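You operate a simulated robot arm through the tools that you are given. There is no shell and no other tool.

You run a simulated robot arm. Do the job below in one go: nothing can be reset, and whatever is moved stays where it is left.

Task
Clamp the beige carton in its stop and slot in both dividers.
Fine: slide it in without lifting; lock the clamp before the dividers go in.
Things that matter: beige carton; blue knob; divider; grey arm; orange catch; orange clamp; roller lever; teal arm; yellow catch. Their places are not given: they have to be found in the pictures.

The check looks at the end state, three seconds after you hand in, the way a careful person would. Anything else that was tipped, shoved, dropped, spilled or broken makes it a failure.

Robot
A 6-joint arm with a two-finger parallel gripper, fixed in place. Base frame: the origin is on the floor under the middle of its stand, x ahead of it, y to its left, z up; the work surface is at about z = 80. Readings come in cm, degrees, newtons and seconds.
With the tool pointing down near the work surface it reaches from about 26 to 68 cm from the base axis. Its first joint turns from -66.0 to 66.0 degrees. Payload 2.9 kg.
The tool frame sits at the grasp point between the pads (the TCP): z along the fingers, y along the line on which they close. The tips reach 3 cm beyond it. The gripper opens to 11 cm. The fingers are 2 cm wide and 1 cm thick; the gripper's body (4.8 by 11.2 cm) begins 5.5 cm behind the TCP.
Orientation is told as [roll, pitch, yaw] about the base's x, y, z axes, in that order, counted from this pose: with the fingers straight down and closing along the base's y, the tool's x points along the base's -x, its y along +y and its z along -z.

Tools
- The arm moves only by the tool servo_tool. Its argument "moves" is a list of rows, each a list of 7 numbers: the shift along the base's x, y, z in cm, then the turn, a rotation vector about the base's x, y, z in degrees, then the finger opening in cm, from 0 to 11. In form: [[tx, ty, tz, ax, ay, az, gripper], ...]. A call has 1 to 20 rows; each row shifts and turns the commanded pose from where the row before left it. A row lasts 0.2 s, in which the tool goes at most 5 cm and 8.6 degrees; a call with a longer step from one row to the next is refused whole, and so is a gripper value outside its range. A pose out of reach is approached as far as the arm can. The call stops where the force on the tool passes 70 N (or 10 N more than at its start, if that is more) or the arm is blocked; 0.2 s more then pass. The fingers move at their own pace (about 10.8 cm/s each) and stop on an object; they squeeze with about 35 N. The grip force told is the motor's: it shows also when the fingers shut on nothing. Time passes only in rows, and 0.2 s behind the last, so rows that do not move let the fingers close. The reply holds the time, the measured pose of the TCP, the force on the tool along the base axes, the opening and the grip force, in the units named above and with some noise, with the torque about the TCP (base axes, N m) and any sound that the robot's microphone picked up.
- Cameras (640 x 400 px; columns grow to the right, rows downward): "scene" is fixed at [6.48, 41.86, 139.67]; the picture's right is [-0.88, -0.47, 0.00], its down [-0.23, 0.42, -0.88] and it looks along [0.41, -0.77, -0.48] (base axes); focal length 321 px, centre (320, 200). "wrist" rides on the gripper at [7.2, 1.7, -10.3] in the tool frame; the picture's right is [-0.23, 0.97, 0.00], its down [-0.76, -0.18, -0.62] and it looks along [-0.61, -0.14, 0.78] (tool axes); focal length 222 px, centre (320, 200).
- get_image(camera): a new picture of that camera. No time passes.
- probe_pixels(camera, pixels): for up to 12 pixels [column, row] of the newest picture of that camera ("zoom" is the newest enlarged one), the place [x, y, z] in the base frame of the surface seen there, good to about 0.3 cm. No time passes.
- zoom(camera, box): a new picture of the part [left, top, right, bottom] of that camera's present view, enlarged. No time passes.
- job_done(): hands the job in; it is judged then, once.

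Leave the gripper open and the arm clear of the work at the hand-in unless told otherwise.

The tools are called after "Request:" by a JSON object that holds its "op" and its "data". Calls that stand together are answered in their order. servo_tool: Moves the arm, as the interface text tells. Its arguments: {"type":"object","properties":{"moves":{"type":"array","items":{"type":"array","items":{"type":"number"}}}},"required":["moves"]} The other tools are called the same way: get_image (camera) takes a picture; probe_pixels (camera, pixels) gives the place of the surface under pixels of a picture; zoom (camera, box) takes an enlarged picture of a part of a camera's view; job_done () hands the job in.

At the start:

```text
t: 0.0
eef_pos: [31.91, -21.45, 114.92]
tool_rot: [0.0, 0.0, 0.0]
force: [0.0, -0.4, -0.1]
wrist_torque: [-0.03, -0.02, -0.01]
grip_width: 10.98
finger_force: 0.0
```

scene: 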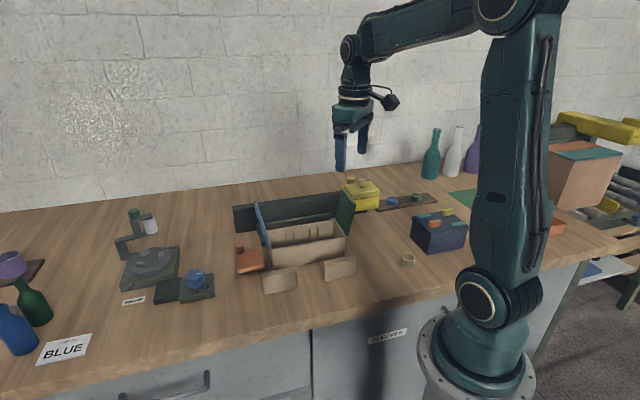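
wrist: 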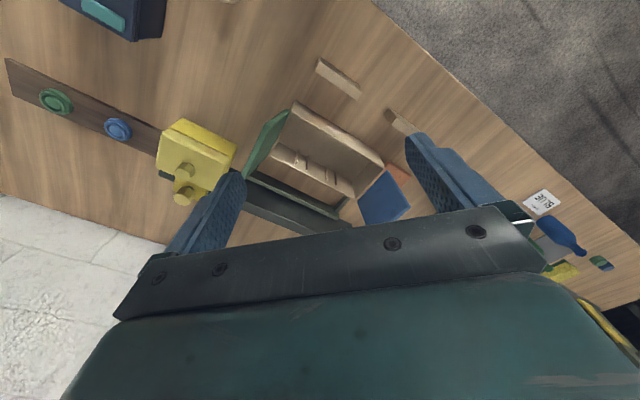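

I see a bench with a beige carton near the middle (about pixel 300,240), a dark stop fence behind it, a yellow device, an orange thing and two small beige boards in front. First I'll zoom in on the work area to understand the parts.

Request:
{"op": "zoom", "data": {"camera": "scene", "box": [220, 160, 400, 300]}}

Request:
{"op": "zoom", "data": {"camera": "scene", "box": [90, 190, 250, 320]}}

Request:
{"op": "zoom", "data": {"camera": "scene", "box": [330, 160, 500, 280]}}

Request:
{"op": "zoom", "data": {"camera": "wrist", "box": [140, 40, 460, 240]}}

```text
2.86 times, centred on (310, 230) of scene
```

zoom: 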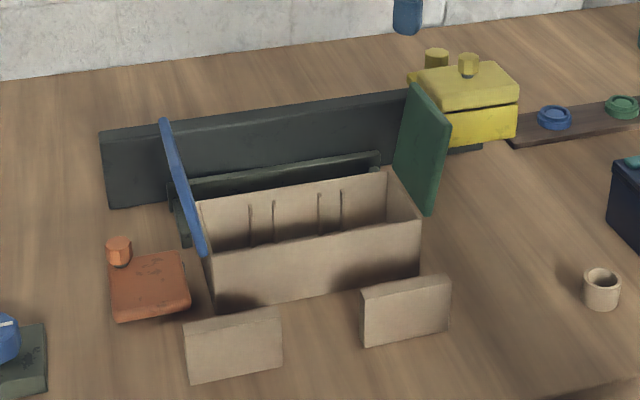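

```text
3.08 times, centred on (170, 255) of scene
```

zoom: 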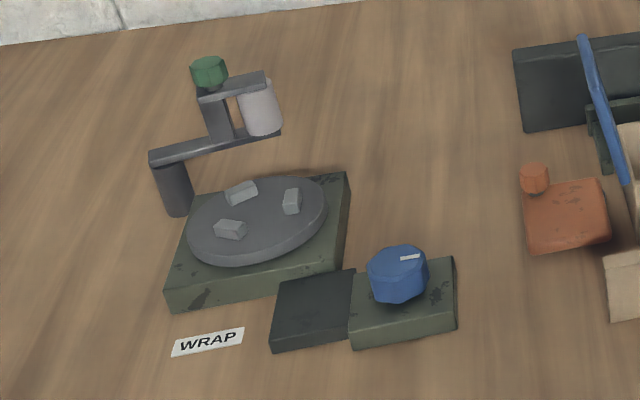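

```text
3.33 times, centred on (415, 220) of scene
```

zoom: 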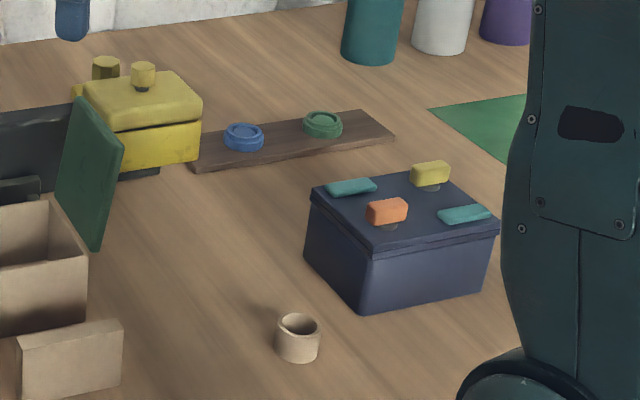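

```text
2.00 times, centred on (300, 140) of wrist
```

zoom: 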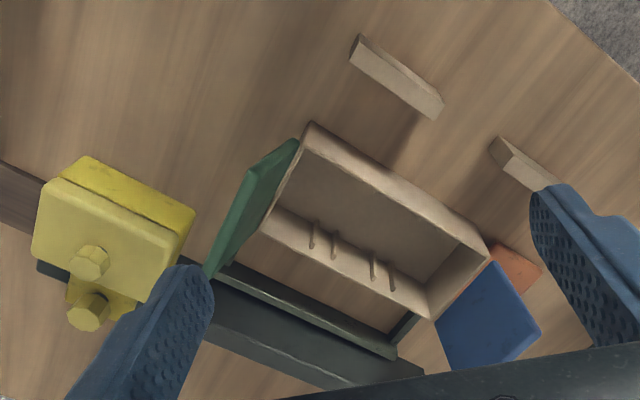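

The carton has a blue flap on its left, a green flap on its right, a dark fence and lower L-shaped stop behind it, and an orange block with a knob beside it. I'll zoom tighter and measure these places.

Request:
{"op": "zoom", "data": {"camera": "scene", "box": [220, 180, 370, 300]}}

```text
3.33 times, centred on (295, 240) of scene
```

zoom: 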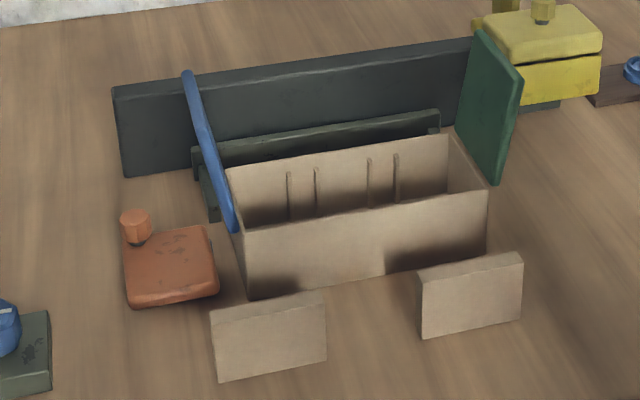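

Request:
{"op": "probe_pixels", "data": {"camera": "zoom", "pixels": [[228, 172], [447, 137], [487, 192], [243, 233], [250, 298], [487, 256], [290, 215], [400, 200], [317, 172], [369, 160], [290, 174], [396, 156]]}}

Request:
{"op": "probe_pixels", "data": {"camera": "zoom", "pixels": [[186, 74], [236, 226], [474, 32], [518, 80], [500, 180], [459, 128], [115, 90], [126, 172], [470, 42], [196, 148], [438, 113], [213, 217]]}}

Request:
{"op": "probe_pixels", "data": {"camera": "zoom", "pixels": [[135, 213], [136, 240], [128, 262], [208, 230], [216, 288], [132, 300], [212, 312], [324, 296], [219, 378], [420, 272], [521, 256], [424, 336]]}}

```text
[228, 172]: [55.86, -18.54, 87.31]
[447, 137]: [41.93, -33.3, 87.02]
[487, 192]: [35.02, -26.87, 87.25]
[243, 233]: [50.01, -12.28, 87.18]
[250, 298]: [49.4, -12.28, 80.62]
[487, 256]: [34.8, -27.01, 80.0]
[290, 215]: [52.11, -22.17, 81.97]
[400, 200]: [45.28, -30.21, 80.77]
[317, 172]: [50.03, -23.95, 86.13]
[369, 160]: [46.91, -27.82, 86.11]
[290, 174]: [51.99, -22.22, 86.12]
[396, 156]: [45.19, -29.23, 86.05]
```

```text
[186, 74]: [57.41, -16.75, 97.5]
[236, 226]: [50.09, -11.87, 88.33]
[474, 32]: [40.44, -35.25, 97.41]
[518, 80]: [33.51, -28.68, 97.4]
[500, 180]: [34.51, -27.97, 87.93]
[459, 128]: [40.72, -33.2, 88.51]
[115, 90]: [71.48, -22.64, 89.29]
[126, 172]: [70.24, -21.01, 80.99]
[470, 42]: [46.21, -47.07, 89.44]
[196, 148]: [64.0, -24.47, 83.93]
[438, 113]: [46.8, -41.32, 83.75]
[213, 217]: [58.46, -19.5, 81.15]
```

```text
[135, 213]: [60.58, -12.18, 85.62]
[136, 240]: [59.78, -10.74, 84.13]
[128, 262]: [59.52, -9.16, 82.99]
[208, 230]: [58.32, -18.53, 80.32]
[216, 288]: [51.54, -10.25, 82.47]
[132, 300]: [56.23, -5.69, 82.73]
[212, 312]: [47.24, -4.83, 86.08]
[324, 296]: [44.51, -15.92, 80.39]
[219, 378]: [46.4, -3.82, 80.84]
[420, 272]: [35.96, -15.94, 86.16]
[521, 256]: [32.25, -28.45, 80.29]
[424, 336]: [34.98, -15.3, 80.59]
```

The carton is turned about 45° to the base; the L-shaped stop lies about 9 cm behind it. Now I'll look closely at the orange block, the yellow block and the stop rails.

Request:
{"op": "zoom", "data": {"camera": "scene", "box": [225, 225, 285, 265]}}

Request:
{"op": "zoom", "data": {"camera": "scene", "box": [330, 165, 400, 215]}}

Request:
{"op": "zoom", "data": {"camera": "scene", "box": [230, 190, 300, 240]}}

Request:
{"op": "zoom", "data": {"camera": "scene", "box": [400, 195, 480, 255]}}

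Request:
{"op": "zoom", "data": {"camera": "scene", "box": [520, 90, 640, 290]}}

```text
10.00 times, centred on (255, 245) of scene
```

zoom: 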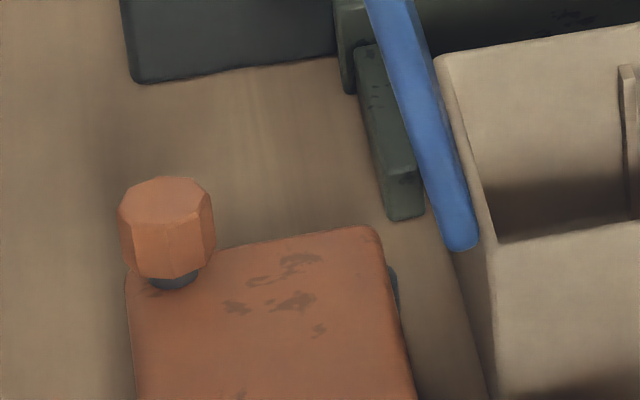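

```text
8.00 times, centred on (365, 190) of scene
```

zoom: 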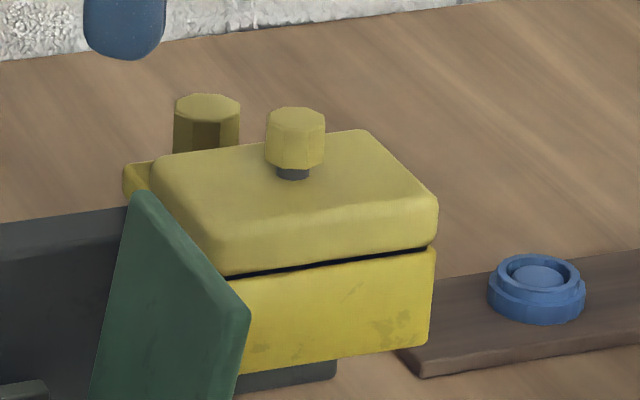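

```text
8.00 times, centred on (265, 215) of scene
```

zoom: 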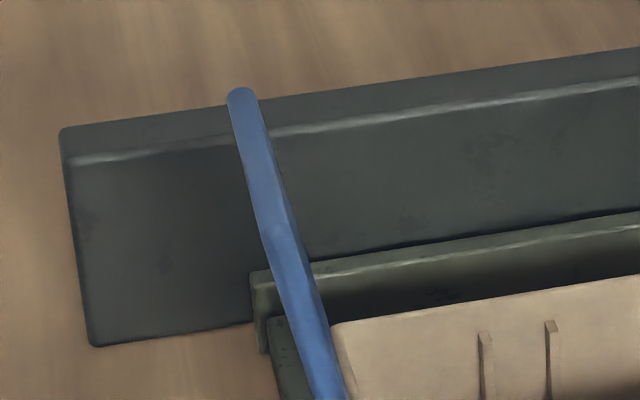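

```text
6.67 times, centred on (440, 225) of scene
```

zoom: 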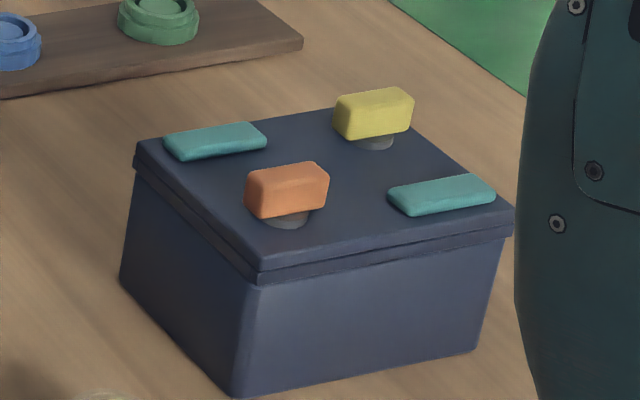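

```text
2.00 times, centred on (580, 190) of scene
```

zoom: 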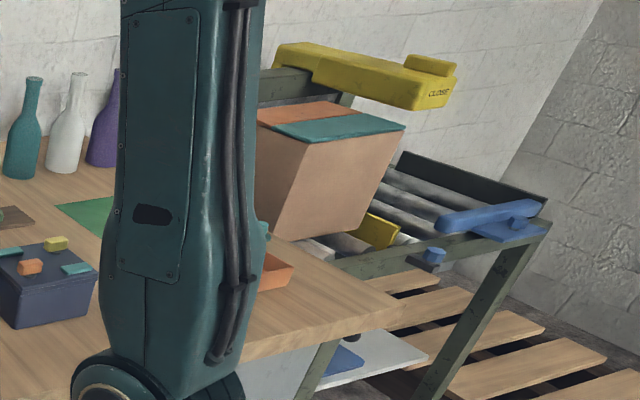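

The orange block beside the carton is probably the clamp; I need a view from closer. I'll move the arm high, to about (45,-8,110), and take wrist pictures.

Request:
{"op": "servo_tool", "data": {"moves": [[3, 3, 0, 0, 0, 0, 11], [3, 3, 0, 0, 0, 0, 11], [3, 3, -1, 0, 0, 0, 11], [3, 3, -1, 0, 0, 0, 11], [1, 1.5, -2, 0, 0, 0, 11], [0, 0, 0, 0, 0, 0, 11]]}}

Request:
{"op": "get_image", "data": {"camera": "wrist"}}

Request:
{"op": "get_image", "data": {"camera": "scene"}}

```text
t: 1.4
eef_pos: [44.9, -7.67, 110.99]
tool_rot: [0.1, 0.0, 0.0]
force: [0.7, 0.6, -1.0]
wrist_torque: [0.01, 0.03, 0.03]
grip_width: 11.03
finger_force: 0.1
```

```text
taken
```

wrist: 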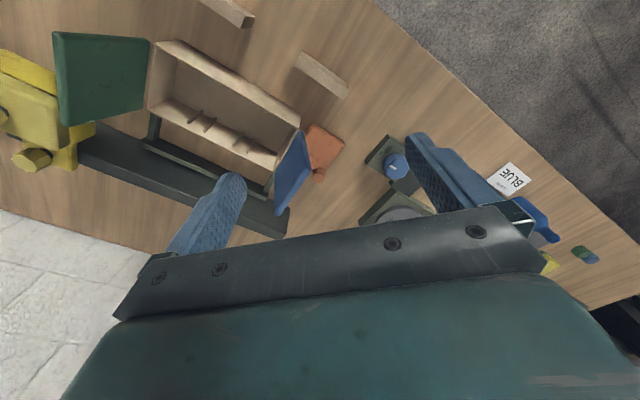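

```text
taken
```

scene: 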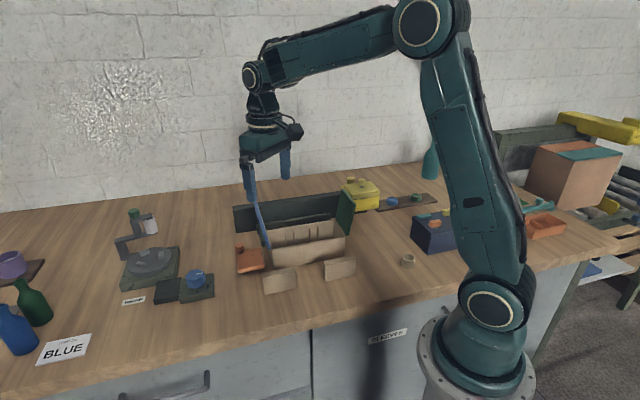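

Now the wrist camera sees the stop, the carton and the orange block. I'll zoom in on them.

Request:
{"op": "zoom", "data": {"camera": "wrist", "box": [120, 20, 360, 220]}}

Request:
{"op": "zoom", "data": {"camera": "wrist", "box": [240, 100, 360, 220]}}

Request:
{"op": "zoom", "data": {"camera": "wrist", "box": [0, 30, 200, 190]}}

```text
2.00 times, centred on (240, 120) of wrist
```

zoom: 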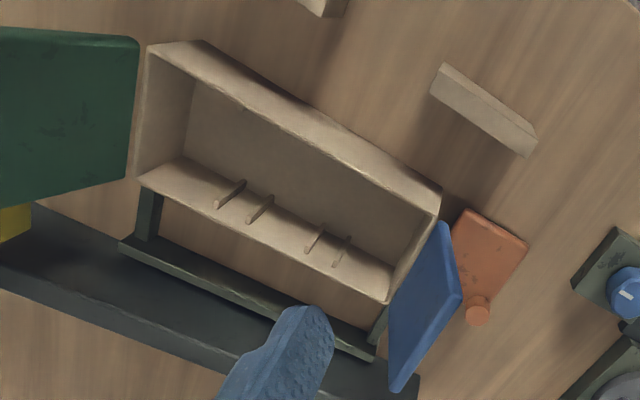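

```text
3.33 times, centred on (300, 160) of wrist
```

zoom: 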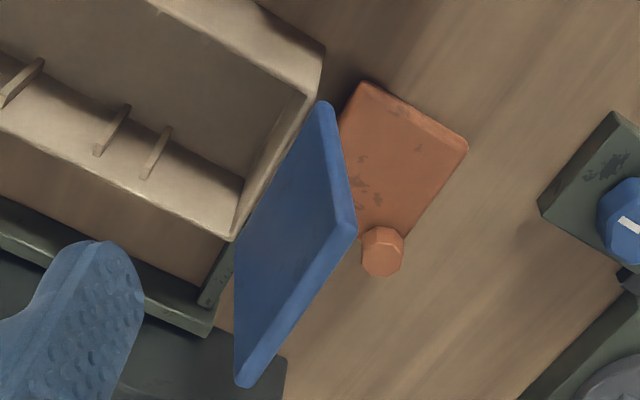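

```text
2.50 times, centred on (100, 110) of wrist
```

zoom: 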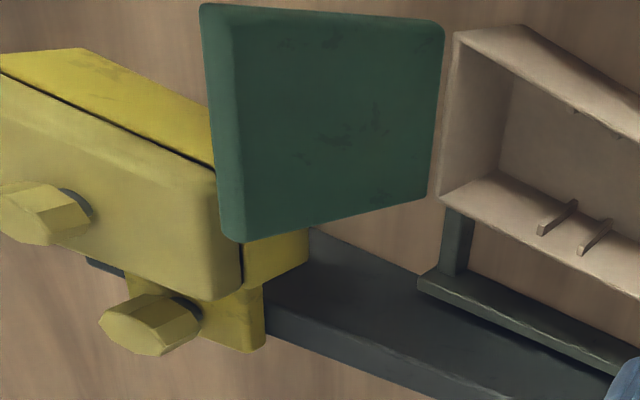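

The stop is U-shaped with short side rails at both ends. I'll measure the orange plate, its knob, and the rails precisely.

Request:
{"op": "zoom", "data": {"camera": "scene", "box": [230, 230, 280, 280]}}

```text
8.00 times, centred on (255, 255) of scene
```

zoom: 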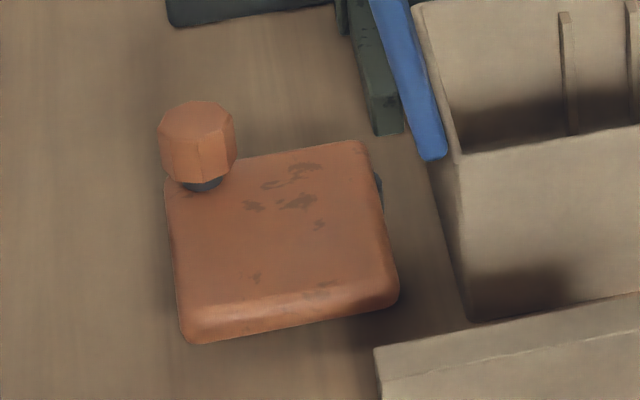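

Request:
{"op": "probe_pixels", "data": {"camera": "zoom", "pixels": [[197, 115], [199, 186], [168, 190], [350, 148], [384, 290], [190, 315], [190, 335], [390, 305], [270, 220], [378, 185], [150, 300], [300, 330]]}}

Request:
{"op": "probe_pixels", "data": {"camera": "wrist", "pixels": [[307, 128], [340, 143], [318, 173], [310, 150], [272, 188], [263, 195], [150, 140], [152, 118], [144, 148], [200, 165], [250, 190], [320, 158]]}}

```text
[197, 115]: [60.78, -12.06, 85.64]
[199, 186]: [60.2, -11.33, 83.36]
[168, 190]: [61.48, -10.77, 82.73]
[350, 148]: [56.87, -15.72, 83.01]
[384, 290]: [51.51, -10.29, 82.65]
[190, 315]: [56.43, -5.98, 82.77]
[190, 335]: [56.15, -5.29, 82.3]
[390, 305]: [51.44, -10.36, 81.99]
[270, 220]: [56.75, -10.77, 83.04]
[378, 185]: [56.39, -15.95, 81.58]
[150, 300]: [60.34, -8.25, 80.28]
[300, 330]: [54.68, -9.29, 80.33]
```

```text
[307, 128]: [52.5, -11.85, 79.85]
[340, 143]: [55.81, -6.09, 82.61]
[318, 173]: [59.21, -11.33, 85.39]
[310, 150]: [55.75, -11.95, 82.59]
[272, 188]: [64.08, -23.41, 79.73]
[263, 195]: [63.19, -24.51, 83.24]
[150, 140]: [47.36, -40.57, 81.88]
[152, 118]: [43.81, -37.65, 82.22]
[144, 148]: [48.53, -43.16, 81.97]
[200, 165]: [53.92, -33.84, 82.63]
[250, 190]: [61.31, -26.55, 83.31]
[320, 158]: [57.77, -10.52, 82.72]
```

The orange plate spans about 6.7 × 7.3 cm, hovering at z≈83, with a knob on its back-left corner. I'll turn the wrist by −32° and come lower over its left side to see how it's mounted.

Request:
{"op": "servo_tool", "data": {"moves": [[0.8, 1.4, -2, 0, 0, -8, 11], [0.8, 1.4, -3, 0, 0, -8, 11], [0.8, 1.4, -4, 0, 0, -8, 11], [0.7, 1.3, -4, 0, 0, -8, 11], [0, 0, 0, 0, 0, 0, 11]]}}

Request:
{"op": "get_image", "data": {"camera": "wrist"}}

Request:
{"op": "zoom", "data": {"camera": "wrist", "box": [200, 40, 440, 200]}}

```text
t: 2.6
eef_pos: [48.0, -2.47, 97.82]
tool_rot: [0.0, 0.0, -32.1]
force: [0.1, 0.8, -0.1]
wrist_torque: [0.01, -0.04, -0.01]
grip_width: 11.0
finger_force: 0.0
```

```text
taken
```

wrist: 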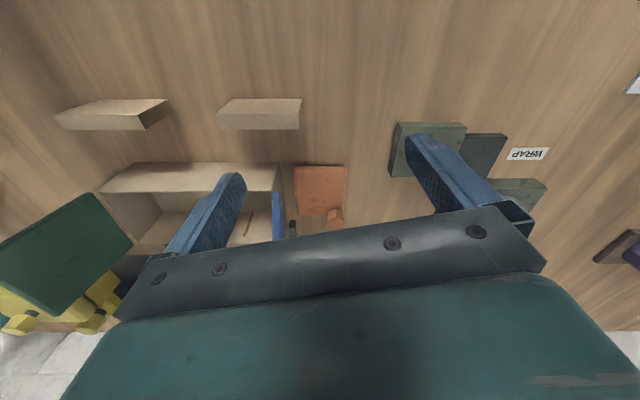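

```text
2.50 times, centred on (320, 120) of wrist
```

zoom: 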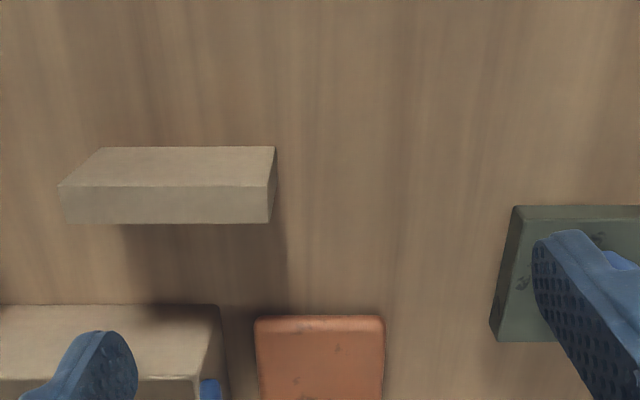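

Request:
{"op": "zoom", "data": {"camera": "wrist", "box": [270, 150, 370, 240]}}

```text
4.44 times, centred on (320, 195) of wrist
```

zoom: 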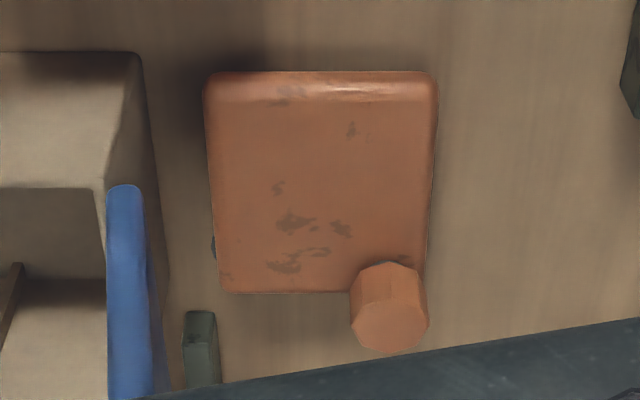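

The plate seems to float on something dark near its right-back corner. I'll tilt the tool up by ~32° and look at the plate from the front at a flat angle to see the mount below it.

Request:
{"op": "servo_tool", "data": {"moves": [[-0.6, 0.8, 0, -4.3, -6.9, 0, 11], [-0.6, 0.8, -2, -4.3, -6.9, 0, 11], [-0.6, 0.7, -3, -4.3, -6.9, 0, 11], [-0.7, 0.7, -2.5, -4.3, -6.9, 0, 11], [0, 0, 0, 0, 0, 0, 11]]}}

Request:
{"op": "get_image", "data": {"camera": "wrist"}}

Request:
{"op": "zoom", "data": {"camera": "wrist", "box": [240, 120, 400, 220]}}

```text
t: 3.8
eef_pos: [45.54, 0.59, 90.37]
tool_rot: [0.0, -32.6, -32.0]
force: [-0.2, 0.2, 0.2]
wrist_torque: [-0.01, -0.03, -0.01]
grip_width: 10.99
finger_force: 0.0
```

```text
taken
```

wrist: 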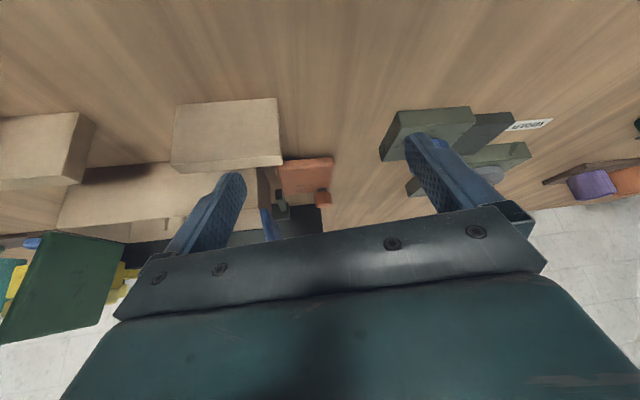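

```text
4.00 times, centred on (320, 170) of wrist
```

zoom: 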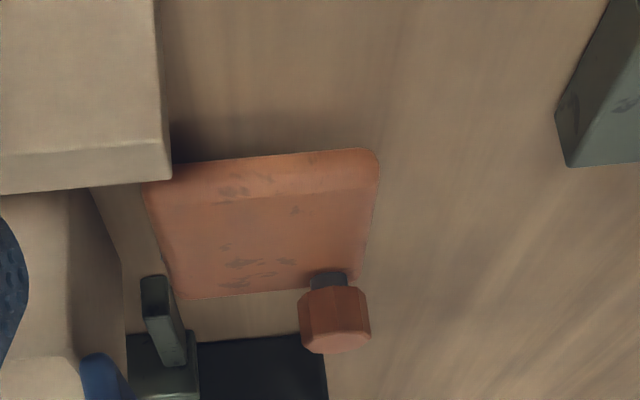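

Request:
{"op": "zoom", "data": {"camera": "scene", "box": [255, 240, 280, 265]}}

Request:
{"op": "zoom", "data": {"camera": "scene", "box": [260, 245, 275, 258]}}

```text
16.00 times, centred on (268, 252) of scene
```

zoom: 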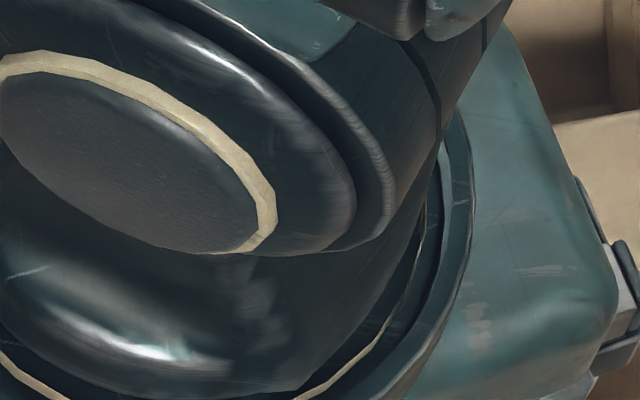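

```text
16.00 times, centred on (268, 252) of scene
```

zoom: 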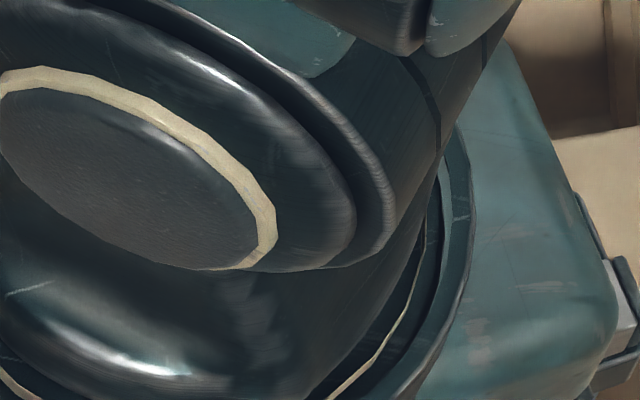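

The flat view didn't reveal the mount, and the blue flap hides the other side for now. I'll go back to tool-down, align the tool with the carton (yaw about −44.6°) and view the carton and stop from above.

Request:
{"op": "servo_tool", "data": {"moves": [[0, 0, 3, 4.3, 6.9, 0, 11], [0, 0, 4, 4.3, 6.9, 0, 11], [0, 0, 4, 4.3, 6.9, 0, 11], [0, 0, 4, 4.3, 6.9, 0, 11], [-1.5, -3.5, 2.5, 0, 0, -6.3, 11], [-1.5, -3.5, 2, 0, 0, -6.3, 11], [-1.5, -3.5, 2, 0, 0, 0, 11], [-1.2, -3.5, 0, 0, 0, 0, 11], [0, -3.2, 0, 0, 0, 0, 11], [0, 0, 0, 0, 0, 0, 11]]}}

Request:
{"op": "get_image", "data": {"camera": "wrist"}}

Request:
{"op": "zoom", "data": {"camera": "wrist", "box": [120, 20, 480, 245]}}

```text
t: 6.0
eef_pos: [39.87, -16.69, 111.93]
tool_rot: [0.1, 0.0, -44.6]
force: [2.1, 0.1, -0.2]
wrist_torque: [0.03, -0.04, 0.0]
grip_width: 11.0
finger_force: 0.1
```

```text
taken
```

wrist: 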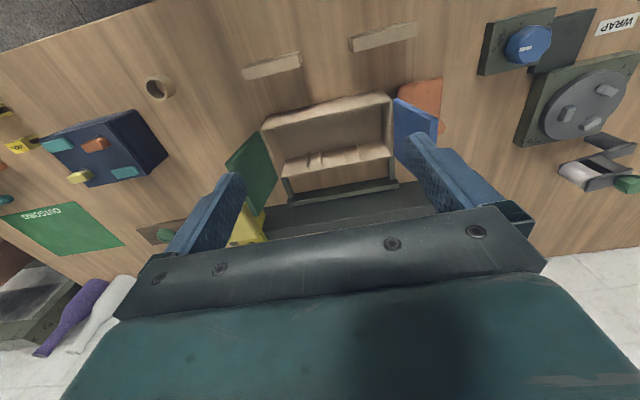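

```text
1.78 times, centred on (300, 132) of wrist
```

zoom: 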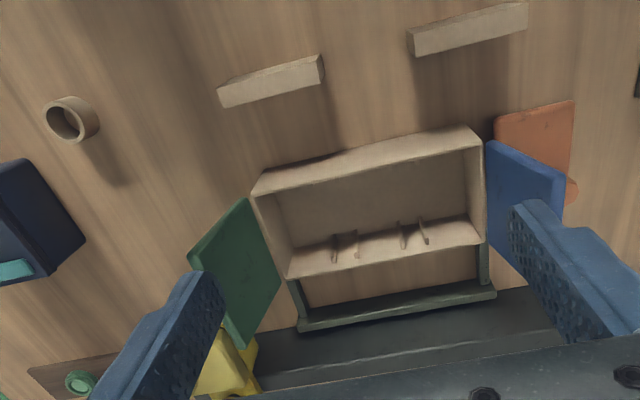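

Request:
{"op": "zoom", "data": {"camera": "wrist", "box": [250, 80, 430, 220]}}

Request:
{"op": "probe_pixels", "data": {"camera": "zoom", "pixels": [[105, 330], [110, 370], [130, 420], [490, 280], [490, 320], [500, 355], [125, 395], [480, 350], [200, 385], [350, 365], [420, 380], [200, 400]]}}

```text
2.86 times, centred on (340, 150) of wrist
```

zoom: 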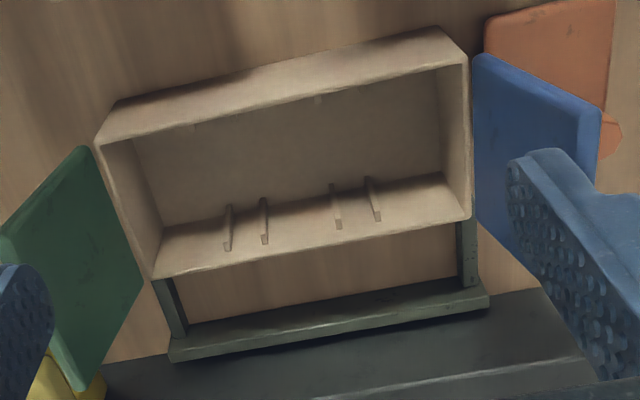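

```text
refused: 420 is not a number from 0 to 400
```

Request:
{"op": "probe_pixels", "data": {"camera": "zoom", "pixels": [[166, 300], [178, 328], [176, 345], [187, 338], [300, 318], [461, 291], [470, 278], [468, 240], [476, 235], [463, 255], [485, 305], [172, 360]]}}

Request:
{"op": "probe_pixels", "data": {"camera": "zoom", "pixels": [[154, 277], [470, 215], [463, 57], [98, 143], [160, 262], [447, 175], [300, 185], [435, 35], [115, 105], [262, 260], [188, 310], [452, 265]]}}

```text
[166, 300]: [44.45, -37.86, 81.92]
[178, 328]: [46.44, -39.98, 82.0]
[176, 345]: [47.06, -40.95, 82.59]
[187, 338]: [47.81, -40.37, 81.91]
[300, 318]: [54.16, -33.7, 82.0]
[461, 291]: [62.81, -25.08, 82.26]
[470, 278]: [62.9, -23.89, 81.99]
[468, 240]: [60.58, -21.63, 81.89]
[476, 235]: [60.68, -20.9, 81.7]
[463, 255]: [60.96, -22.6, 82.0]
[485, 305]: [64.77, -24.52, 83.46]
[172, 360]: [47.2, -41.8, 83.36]
```

```text
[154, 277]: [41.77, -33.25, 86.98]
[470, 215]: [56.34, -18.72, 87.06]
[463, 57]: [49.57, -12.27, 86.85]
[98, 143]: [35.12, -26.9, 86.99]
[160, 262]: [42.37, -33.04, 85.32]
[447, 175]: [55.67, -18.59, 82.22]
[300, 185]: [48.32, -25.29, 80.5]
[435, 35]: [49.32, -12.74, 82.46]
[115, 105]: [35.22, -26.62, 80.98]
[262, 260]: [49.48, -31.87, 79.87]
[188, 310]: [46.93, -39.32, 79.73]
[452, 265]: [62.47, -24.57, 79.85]
```

The stop's back face is at about 9.1 cm behind the carton and its side rails leave about 0.5–0.9 cm play; the carton is already lined up. Before pushing with the open fingers I'll check the dividers' places.

Request:
{"op": "zoom", "data": {"camera": "wrist", "box": [230, 10, 430, 100]}}

Request:
{"op": "zoom", "data": {"camera": "scene", "box": [255, 245, 365, 300]}}

```text
3.20 times, centred on (330, 55) of wrist
```

zoom: 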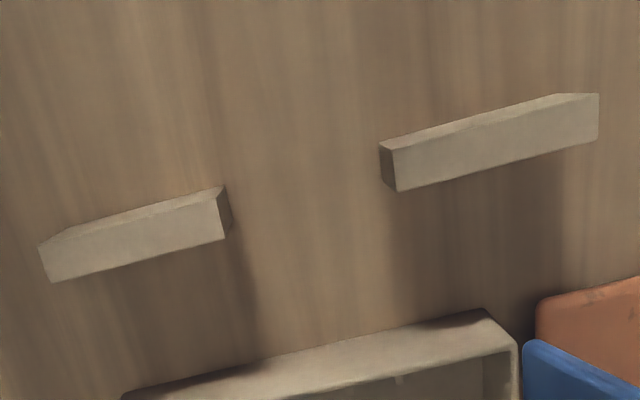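

```text
5.82 times, centred on (310, 272) of scene
```

zoom: 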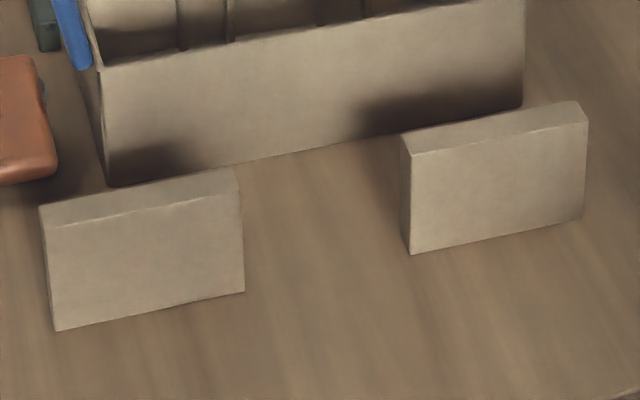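

Request:
{"op": "probe_pixels", "data": {"camera": "zoom", "pixels": [[44, 222], [234, 178], [44, 206], [234, 170], [405, 150], [584, 120], [405, 136], [576, 103], [52, 320], [242, 288], [411, 250], [582, 215]]}}

Request:
{"op": "probe_pixels", "data": {"camera": "wrist", "pixels": [[243, 79], [299, 69], [247, 96], [300, 84], [353, 55], [412, 40], [350, 41], [416, 54], [244, 86], [299, 75], [354, 66], [405, 53]]}}

```text
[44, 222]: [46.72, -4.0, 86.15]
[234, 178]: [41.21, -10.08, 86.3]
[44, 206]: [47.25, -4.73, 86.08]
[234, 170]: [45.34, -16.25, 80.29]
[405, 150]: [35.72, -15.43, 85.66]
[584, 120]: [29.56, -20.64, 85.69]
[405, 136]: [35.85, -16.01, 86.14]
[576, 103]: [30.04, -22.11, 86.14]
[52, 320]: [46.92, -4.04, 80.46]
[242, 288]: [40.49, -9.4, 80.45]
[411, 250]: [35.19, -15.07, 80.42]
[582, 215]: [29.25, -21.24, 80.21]
```

```text
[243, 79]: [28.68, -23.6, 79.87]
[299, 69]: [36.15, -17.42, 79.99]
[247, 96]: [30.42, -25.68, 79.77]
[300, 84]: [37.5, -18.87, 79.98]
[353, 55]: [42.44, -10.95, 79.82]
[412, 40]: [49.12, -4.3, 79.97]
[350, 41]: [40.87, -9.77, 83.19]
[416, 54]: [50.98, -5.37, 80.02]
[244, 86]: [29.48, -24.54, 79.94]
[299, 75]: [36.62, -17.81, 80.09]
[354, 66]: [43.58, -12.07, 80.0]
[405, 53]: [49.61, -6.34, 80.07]
```

The dividers stand about 1.2 cm thick and 8.4 cm long, 7 cm in front of the carton, clear of the fingers' path. I'll lower the open gripper between them and the carton to z≈84.3, without touching anything.

Request:
{"op": "servo_tool", "data": {"moves": [[0.3, -0.7, -4.5, 0, 0, 0, 11], [0, 0, -4.5, 0, 0, 0, 11], [0, 0, -4.5, 0, 0, 0, 11], [0, 0, -4.5, 0, 0, 0, 11], [0, 0, -4, 0, 0, 0, 11], [0, 0, -3, 0, 0, 0, 11], [0, 0, -1.6, 0, 0, 0, 11], [0, 0, -1, 0, 0, 0, 11], [0, 0, 0, 0, 0, 0, 11]]}}

Request:
{"op": "get_image", "data": {"camera": "wrist"}}

Request:
{"op": "zoom", "data": {"camera": "scene", "box": [210, 150, 390, 300]}}

```text
t: 8.0
eef_pos: [40.14, -17.33, 84.28]
tool_rot: [-0.1, 0.0, -44.6]
force: [0.2, 1.2, -0.5]
wrist_torque: [0.0, -0.03, -0.01]
grip_width: 10.98
finger_force: 0.1
```

```text
taken
```

wrist: 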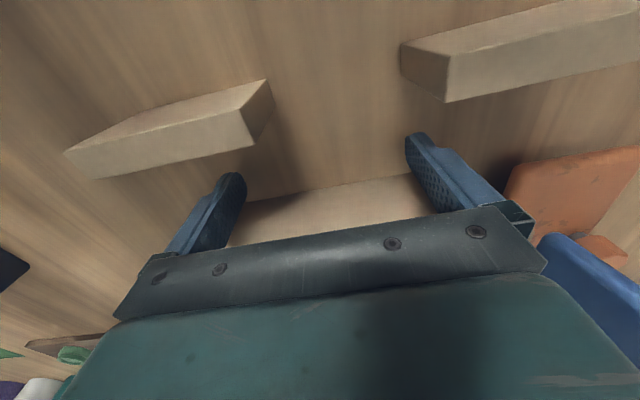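

```text
2.67 times, centred on (300, 225) of scene
```

zoom: 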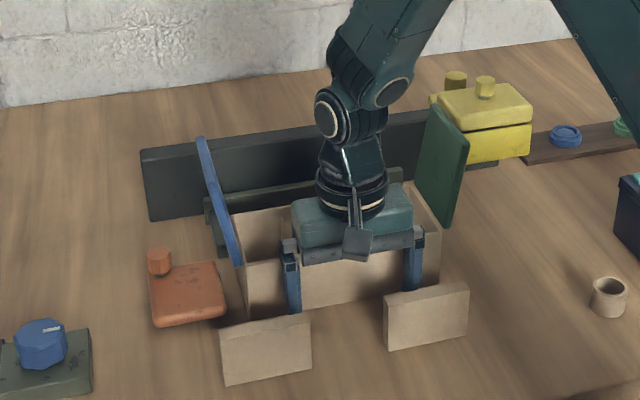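

Fingers are clear between the dividers and the carton. Now I push along the stop direction in small steps, first 4 cm to see the contact.

Request:
{"op": "servo_tool", "data": {"moves": [[0.355, -0.352, 0, 0, 0, 0, 11], [0.355, -0.352, 0, 0, 0, 0, 11], [0.355, -0.352, 0, 0, 0, 0, 11], [0.355, -0.352, 0, 0, 0, 0, 11], [0.355, -0.352, 0, 0, 0, 0, 11], [0.355, -0.352, 0, 0, 0, 0, 11], [0.355, -0.352, 0, 0, 0, 0, 11], [0.355, -0.352, 0, 0, 0, 0, 11]]}}

Request:
{"op": "zoom", "data": {"camera": "scene", "box": [210, 150, 390, 300]}}

```text
t: 9.8
eef_pos: [42.92, -20.11, 84.34]
tool_rot: [0.0, 0.0, -44.5]
force: [-0.4, 1.3, 0.0]
wrist_torque: [0.0, -0.02, 0.03]
grip_width: 10.99
finger_force: 0.1
```

```text
2.67 times, centred on (300, 225) of scene
```

zoom: 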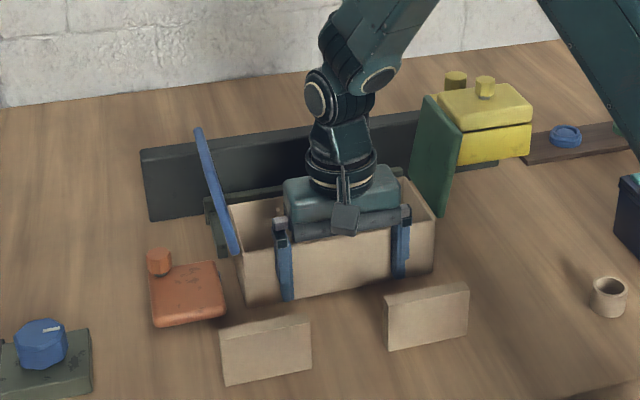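

The carton is sliding lightly. Before going further I check that the green flap will pass the yellow block: I probe the yellow block and the green flap.

Request:
{"op": "zoom", "data": {"camera": "scene", "box": [310, 160, 390, 220]}}

```text
6.67 times, centred on (350, 190) of scene
```

zoom: 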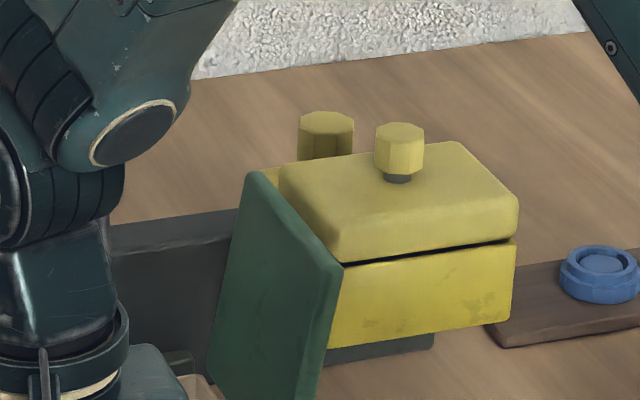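

Request:
{"op": "probe_pixels", "data": {"camera": "zoom", "pixels": [[352, 255], [510, 230], [440, 150], [290, 178], [350, 335], [505, 310], [327, 120], [400, 135], [340, 355], [430, 345], [338, 270], [252, 178]]}}

Request:
{"op": "probe_pixels", "data": {"camera": "zoom", "pixels": [[270, 174], [326, 150], [240, 215], [180, 350], [320, 385], [212, 365], [300, 190], [345, 262], [390, 175], [460, 142], [345, 300], [130, 220]]}}

```text
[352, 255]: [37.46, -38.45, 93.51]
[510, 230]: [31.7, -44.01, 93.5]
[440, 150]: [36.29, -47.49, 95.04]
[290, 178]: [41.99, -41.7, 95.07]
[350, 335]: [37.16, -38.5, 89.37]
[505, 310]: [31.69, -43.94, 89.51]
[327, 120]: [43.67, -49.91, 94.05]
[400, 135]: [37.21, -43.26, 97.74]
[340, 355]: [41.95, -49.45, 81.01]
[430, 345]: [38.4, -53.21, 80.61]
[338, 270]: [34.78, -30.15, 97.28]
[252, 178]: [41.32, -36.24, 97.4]
```

```text
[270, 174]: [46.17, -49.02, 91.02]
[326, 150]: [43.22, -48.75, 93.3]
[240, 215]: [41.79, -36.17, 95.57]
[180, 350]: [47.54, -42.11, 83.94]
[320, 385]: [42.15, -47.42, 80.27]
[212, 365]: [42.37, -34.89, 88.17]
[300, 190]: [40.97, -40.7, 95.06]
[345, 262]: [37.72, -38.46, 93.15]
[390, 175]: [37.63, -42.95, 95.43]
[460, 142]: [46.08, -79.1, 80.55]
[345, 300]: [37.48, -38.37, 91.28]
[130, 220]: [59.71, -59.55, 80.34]
```

The green flap will pass the yellow block with about 2.7 cm to spare. I continue pushing 6.5 cm more, then go in smaller steps.

Request:
{"op": "servo_tool", "data": {"moves": [[0.355, -0.352, 0, 0, 0, 0, 11], [0.355, -0.352, 0, 0, 0, 0, 11], [0.355, -0.352, 0, 0, 0, 0, 11], [0.355, -0.352, 0, 0, 0, 0, 11], [0.355, -0.352, 0, 0, 0, 0, 11], [0.355, -0.352, 0, 0, 0, 0, 11], [0.355, -0.352, 0, 0, 0, 0, 11], [0.355, -0.352, 0, 0, 0, 0, 11]]}}

Request:
{"op": "get_image", "data": {"camera": "wrist"}}

Request:
{"op": "zoom", "data": {"camera": "scene", "box": [210, 150, 390, 300]}}

```text
t: 11.6
eef_pos: [45.73, -22.79, 84.33]
tool_rot: [0.0, 0.0, -44.7]
force: [-0.6, 0.1, -0.5]
wrist_torque: [0.0, -0.01, 0.03]
grip_width: 10.99
finger_force: 0.1
```

```text
taken
```

wrist: 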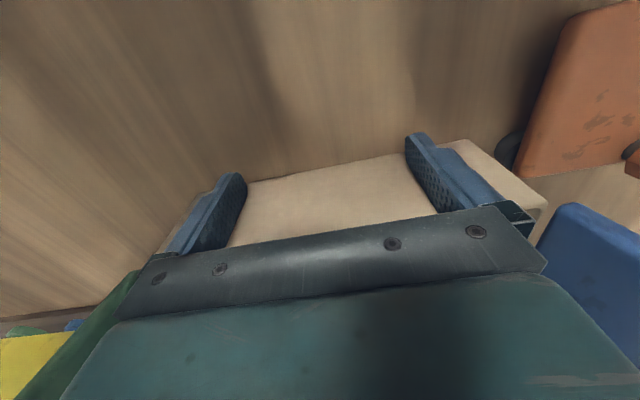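

```text
2.67 times, centred on (300, 225) of scene
```

zoom: 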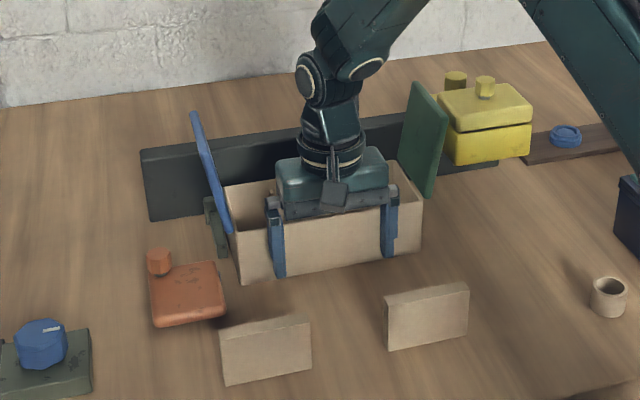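

Now a round dark thing shows under the orange plate's edge at wrist (512,148). I'll zoom on it.

Request:
{"op": "zoom", "data": {"camera": "wrist", "box": [480, 80, 640, 180]}}

Request:
{"op": "probe_pixels", "data": {"camera": "wrist", "pixels": [[507, 148], [515, 138], [514, 160], [500, 140], [530, 170], [600, 10], [590, 60], [625, 155]]}}

```text
4.00 times, centred on (560, 130) of wrist
```

zoom: 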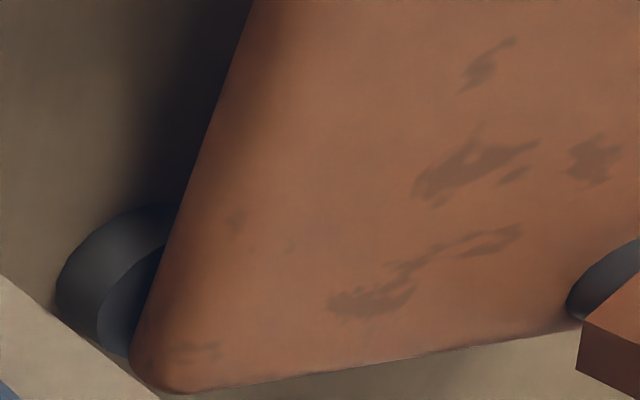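

```text
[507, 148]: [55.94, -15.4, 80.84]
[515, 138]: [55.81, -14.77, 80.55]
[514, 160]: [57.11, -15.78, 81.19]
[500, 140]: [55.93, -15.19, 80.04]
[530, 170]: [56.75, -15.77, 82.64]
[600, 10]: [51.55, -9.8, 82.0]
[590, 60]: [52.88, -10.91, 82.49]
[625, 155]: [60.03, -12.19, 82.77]
```

The dark disc is a round pivot foot under the plate's right-back corner, so the plate is a swing clamp with the knob as its handle. I continue pushing the carton home with gentle steps.

Request:
{"op": "servo_tool", "data": {"moves": [[0.355, -0.352, 0, 0, 0, 0, 11], [0.355, -0.352, 0, 0, 0, 0, 11], [0.355, -0.352, 0, 0, 0, 0, 11], [0.355, -0.352, 0, 0, 0, 0, 11], [0.284, -0.282, 0, 0, 0, 0, 11], [0, 0, 0, 0, 0, 0, 11]]}}

Request:
{"op": "zoom", "data": {"camera": "scene", "box": [220, 170, 370, 290]}}

Request:
{"op": "get_image", "data": {"camera": "wrist"}}

```text
t: 13.0
eef_pos: [47.38, -24.51, 84.35]
tool_rot: [0.0, 0.0, -44.5]
force: [0.0, 0.1, -0.5]
wrist_torque: [-0.01, -0.03, 0.0]
grip_width: 11.0
finger_force: 0.1
```

```text
3.33 times, centred on (295, 230) of scene
```

zoom: 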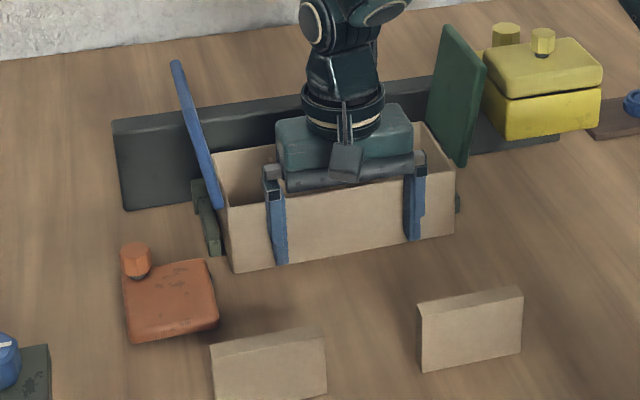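

```text
taken
```

wrist: 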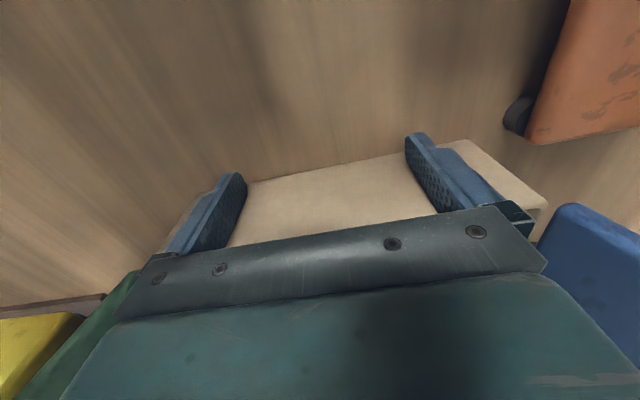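

About 1 cm to go. I advance in 0.2 cm steps and watch the force.

Request:
{"op": "servo_tool", "data": {"moves": [[0.142, -0.141, 0, 0, 0, 0, 11], [0.142, -0.141, 0, 0, 0, 0, 11], [0.142, -0.141, 0, 0, 0, 0, 11], [0.142, -0.141, 0, 0, 0, 0, 11]]}}

Request:
{"op": "servo_tool", "data": {"moves": [[0.107, -0.106, 0, 0, 0, 0, 11], [0, 0, 0, 0, 0, 0, 11]]}}

```text
t: 14.0
eef_pos: [47.58, -24.85, 84.28]
tool_rot: [-0.2, 0.7, -44.6]
force: [-27.3, 32.9, 17.9]
wrist_torque: [-1.49, 0.01, -2.47]
grip_width: 10.86
finger_force: 0.1
```

```text
t: 14.6
eef_pos: [47.49, -24.91, 84.32]
tool_rot: [-0.3, 1.0, -44.7]
force: [-32.2, 42.4, 19.7]
wrist_torque: [-1.77, -0.16, -2.68]
grip_width: 10.83
finger_force: 0.1
```

The force rose to about 50 N, all on the right finger, so the right side has met the stop. I back off a little and look at how the carton sits.

Request:
{"op": "servo_tool", "data": {"moves": [[-0.35, 0.35, 0, 0, 0, 0, 11], [-0.35, 0.35, 0, 0, 0, 0, 11], [-0.71, 0.7, 0, 0, 0, 0, 11], [-0.71, 0.7, 0, 0, 0, 0, 11], [0, 0, 0, 0, 0, 0, 11]]}}

Request:
{"op": "zoom", "data": {"camera": "scene", "box": [220, 170, 370, 290]}}

Request:
{"op": "get_image", "data": {"camera": "wrist"}}

```text
t: 15.8
eef_pos: [45.99, -23.23, 84.36]
tool_rot: [0.0, 0.0, -44.6]
force: [0.2, 0.4, 0.5]
wrist_torque: [-0.01, 0.01, 0.02]
grip_width: 11.0
finger_force: 0.1
```

```text
3.33 times, centred on (295, 230) of scene
```

zoom: 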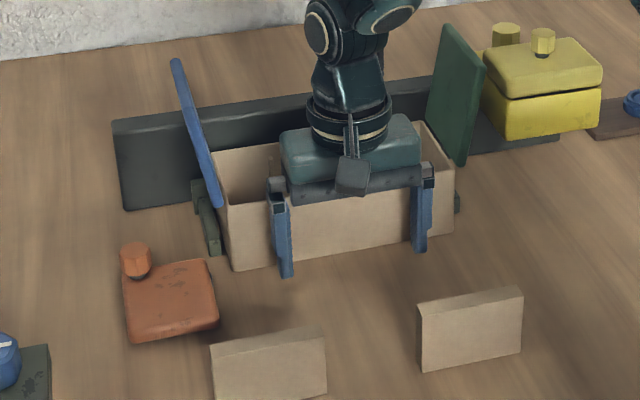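

```text
taken
```

wrist: 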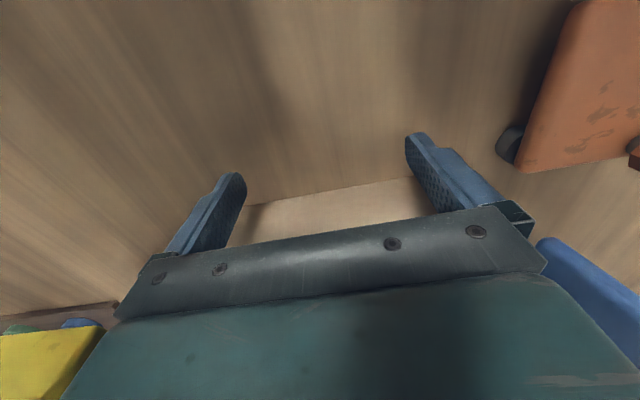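

I'll lift straight up and back to get the same top view as before.

Request:
{"op": "servo_tool", "data": {"moves": [[-0.35, 0.35, 2, 0, 0, 0, 11], [0, 0, 4, 0, 0, 0, 11], [0, 0, 4, 0, 0, 0, 11], [0, 0, 4.5, 0, 0, 0, 11], [-1.4, 1.4, 4, 0, 0, 0, 11], [-1.4, 1.4, 4, 0, 0, 0, 11], [0, 0, 0, 0, 0, 0, 11]]}}

Request:
{"op": "zoom", "data": {"camera": "wrist", "box": [220, 60, 460, 220]}}

Request:
{"op": "get_image", "data": {"camera": "wrist"}}

```text
t: 17.4
eef_pos: [42.71, -19.85, 106.84]
tool_rot: [0.0, 0.0, -44.6]
force: [-0.2, -0.1, -0.1]
wrist_torque: [0.02, -0.05, 0.0]
grip_width: 11.04
finger_force: 0.1
```

```text
2.50 times, centred on (340, 140) of wrist
```

zoom: 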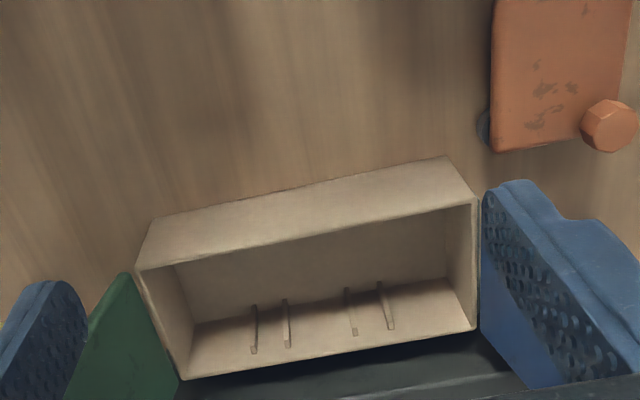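

```text
taken
```

wrist: 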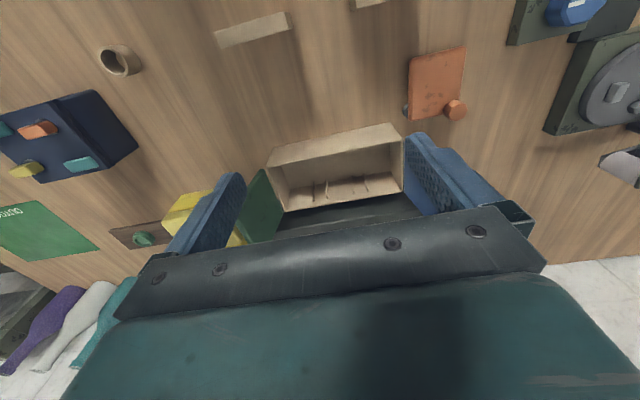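

Request:
{"op": "zoom", "data": {"camera": "wrist", "box": [240, 100, 430, 220]}}

Request:
{"op": "probe_pixels", "data": {"camera": "wrist", "pixels": [[270, 168], [403, 137], [403, 189], [289, 209], [281, 150], [388, 124], [320, 187], [333, 185], [354, 181], [367, 178], [385, 172], [299, 192]]}}

```text
3.33 times, centred on (335, 160) of wrist
```

zoom: 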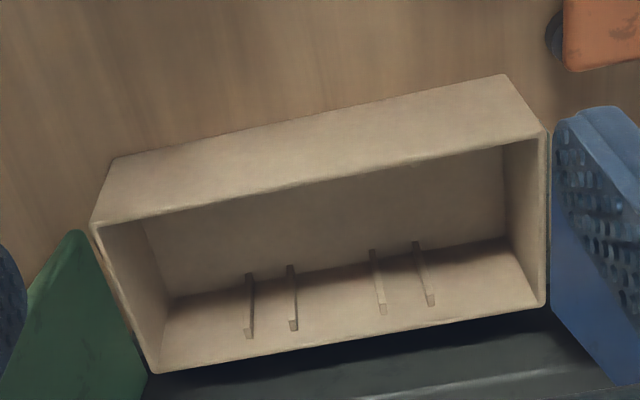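

```text
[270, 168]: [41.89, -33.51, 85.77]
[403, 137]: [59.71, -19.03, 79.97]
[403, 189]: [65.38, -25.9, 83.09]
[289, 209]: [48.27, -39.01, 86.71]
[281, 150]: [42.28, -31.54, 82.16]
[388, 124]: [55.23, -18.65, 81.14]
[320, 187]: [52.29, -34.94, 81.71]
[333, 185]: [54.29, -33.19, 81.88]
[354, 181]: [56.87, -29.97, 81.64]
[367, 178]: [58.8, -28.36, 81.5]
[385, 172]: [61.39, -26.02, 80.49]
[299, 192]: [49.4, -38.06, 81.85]
```

Request:
{"op": "probe_pixels", "data": {"camera": "zoom", "pixels": [[543, 134], [97, 222], [154, 369], [541, 302], [300, 184], [350, 340], [400, 160], [250, 355], [115, 160], [500, 80], [508, 82], [300, 125]]}}

Request:
{"op": "probe_pixels", "data": {"camera": "zoom", "pixels": [[251, 276], [291, 268], [372, 252], [416, 245], [248, 333], [293, 325], [382, 310], [431, 301], [170, 385], [560, 320], [350, 350], [270, 300]]}}

```text
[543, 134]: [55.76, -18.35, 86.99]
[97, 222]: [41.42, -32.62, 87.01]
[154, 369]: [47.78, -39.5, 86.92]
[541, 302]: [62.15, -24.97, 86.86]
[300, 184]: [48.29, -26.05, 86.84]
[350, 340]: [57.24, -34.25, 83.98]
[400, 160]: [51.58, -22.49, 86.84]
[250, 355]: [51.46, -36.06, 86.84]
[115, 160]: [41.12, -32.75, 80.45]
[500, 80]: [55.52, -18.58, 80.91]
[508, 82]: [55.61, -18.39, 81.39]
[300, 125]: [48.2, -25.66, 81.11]
```

```text
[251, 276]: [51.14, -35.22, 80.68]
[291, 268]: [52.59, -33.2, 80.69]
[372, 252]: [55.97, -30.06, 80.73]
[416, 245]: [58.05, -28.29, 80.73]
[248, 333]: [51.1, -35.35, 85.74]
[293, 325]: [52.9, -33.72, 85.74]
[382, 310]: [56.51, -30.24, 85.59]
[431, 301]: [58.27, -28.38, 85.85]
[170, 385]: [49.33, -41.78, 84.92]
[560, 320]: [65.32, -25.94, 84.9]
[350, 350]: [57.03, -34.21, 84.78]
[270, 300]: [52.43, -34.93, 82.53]
```

The carton now sits square with its back at the stop (front edge at v≈52.4, aligned to 0.2 cm). Now the clamp: zoom on its pivot disc at wrist (405,110).

Request:
{"op": "zoom", "data": {"camera": "wrist", "box": [390, 35, 480, 135]}}

Request:
{"op": "zoom", "data": {"camera": "scene", "box": [230, 225, 290, 275]}}

```text
4.00 times, centred on (435, 85) of wrist
```

zoom: 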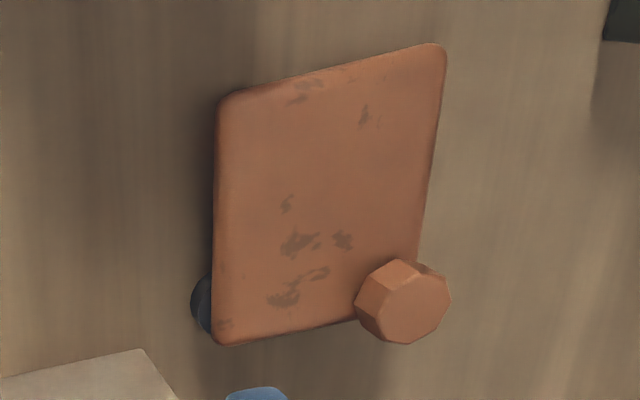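

```text
8.00 times, centred on (260, 250) of scene
```

zoom: 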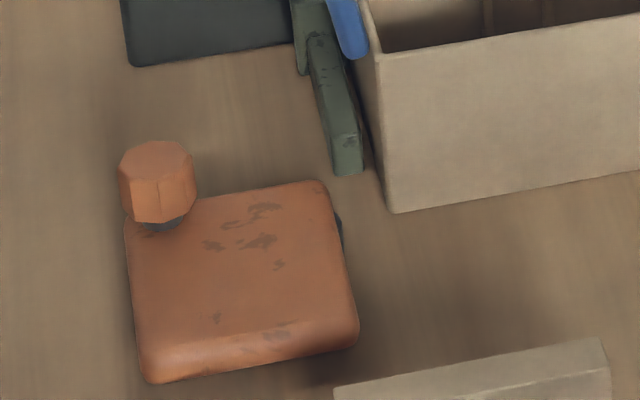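

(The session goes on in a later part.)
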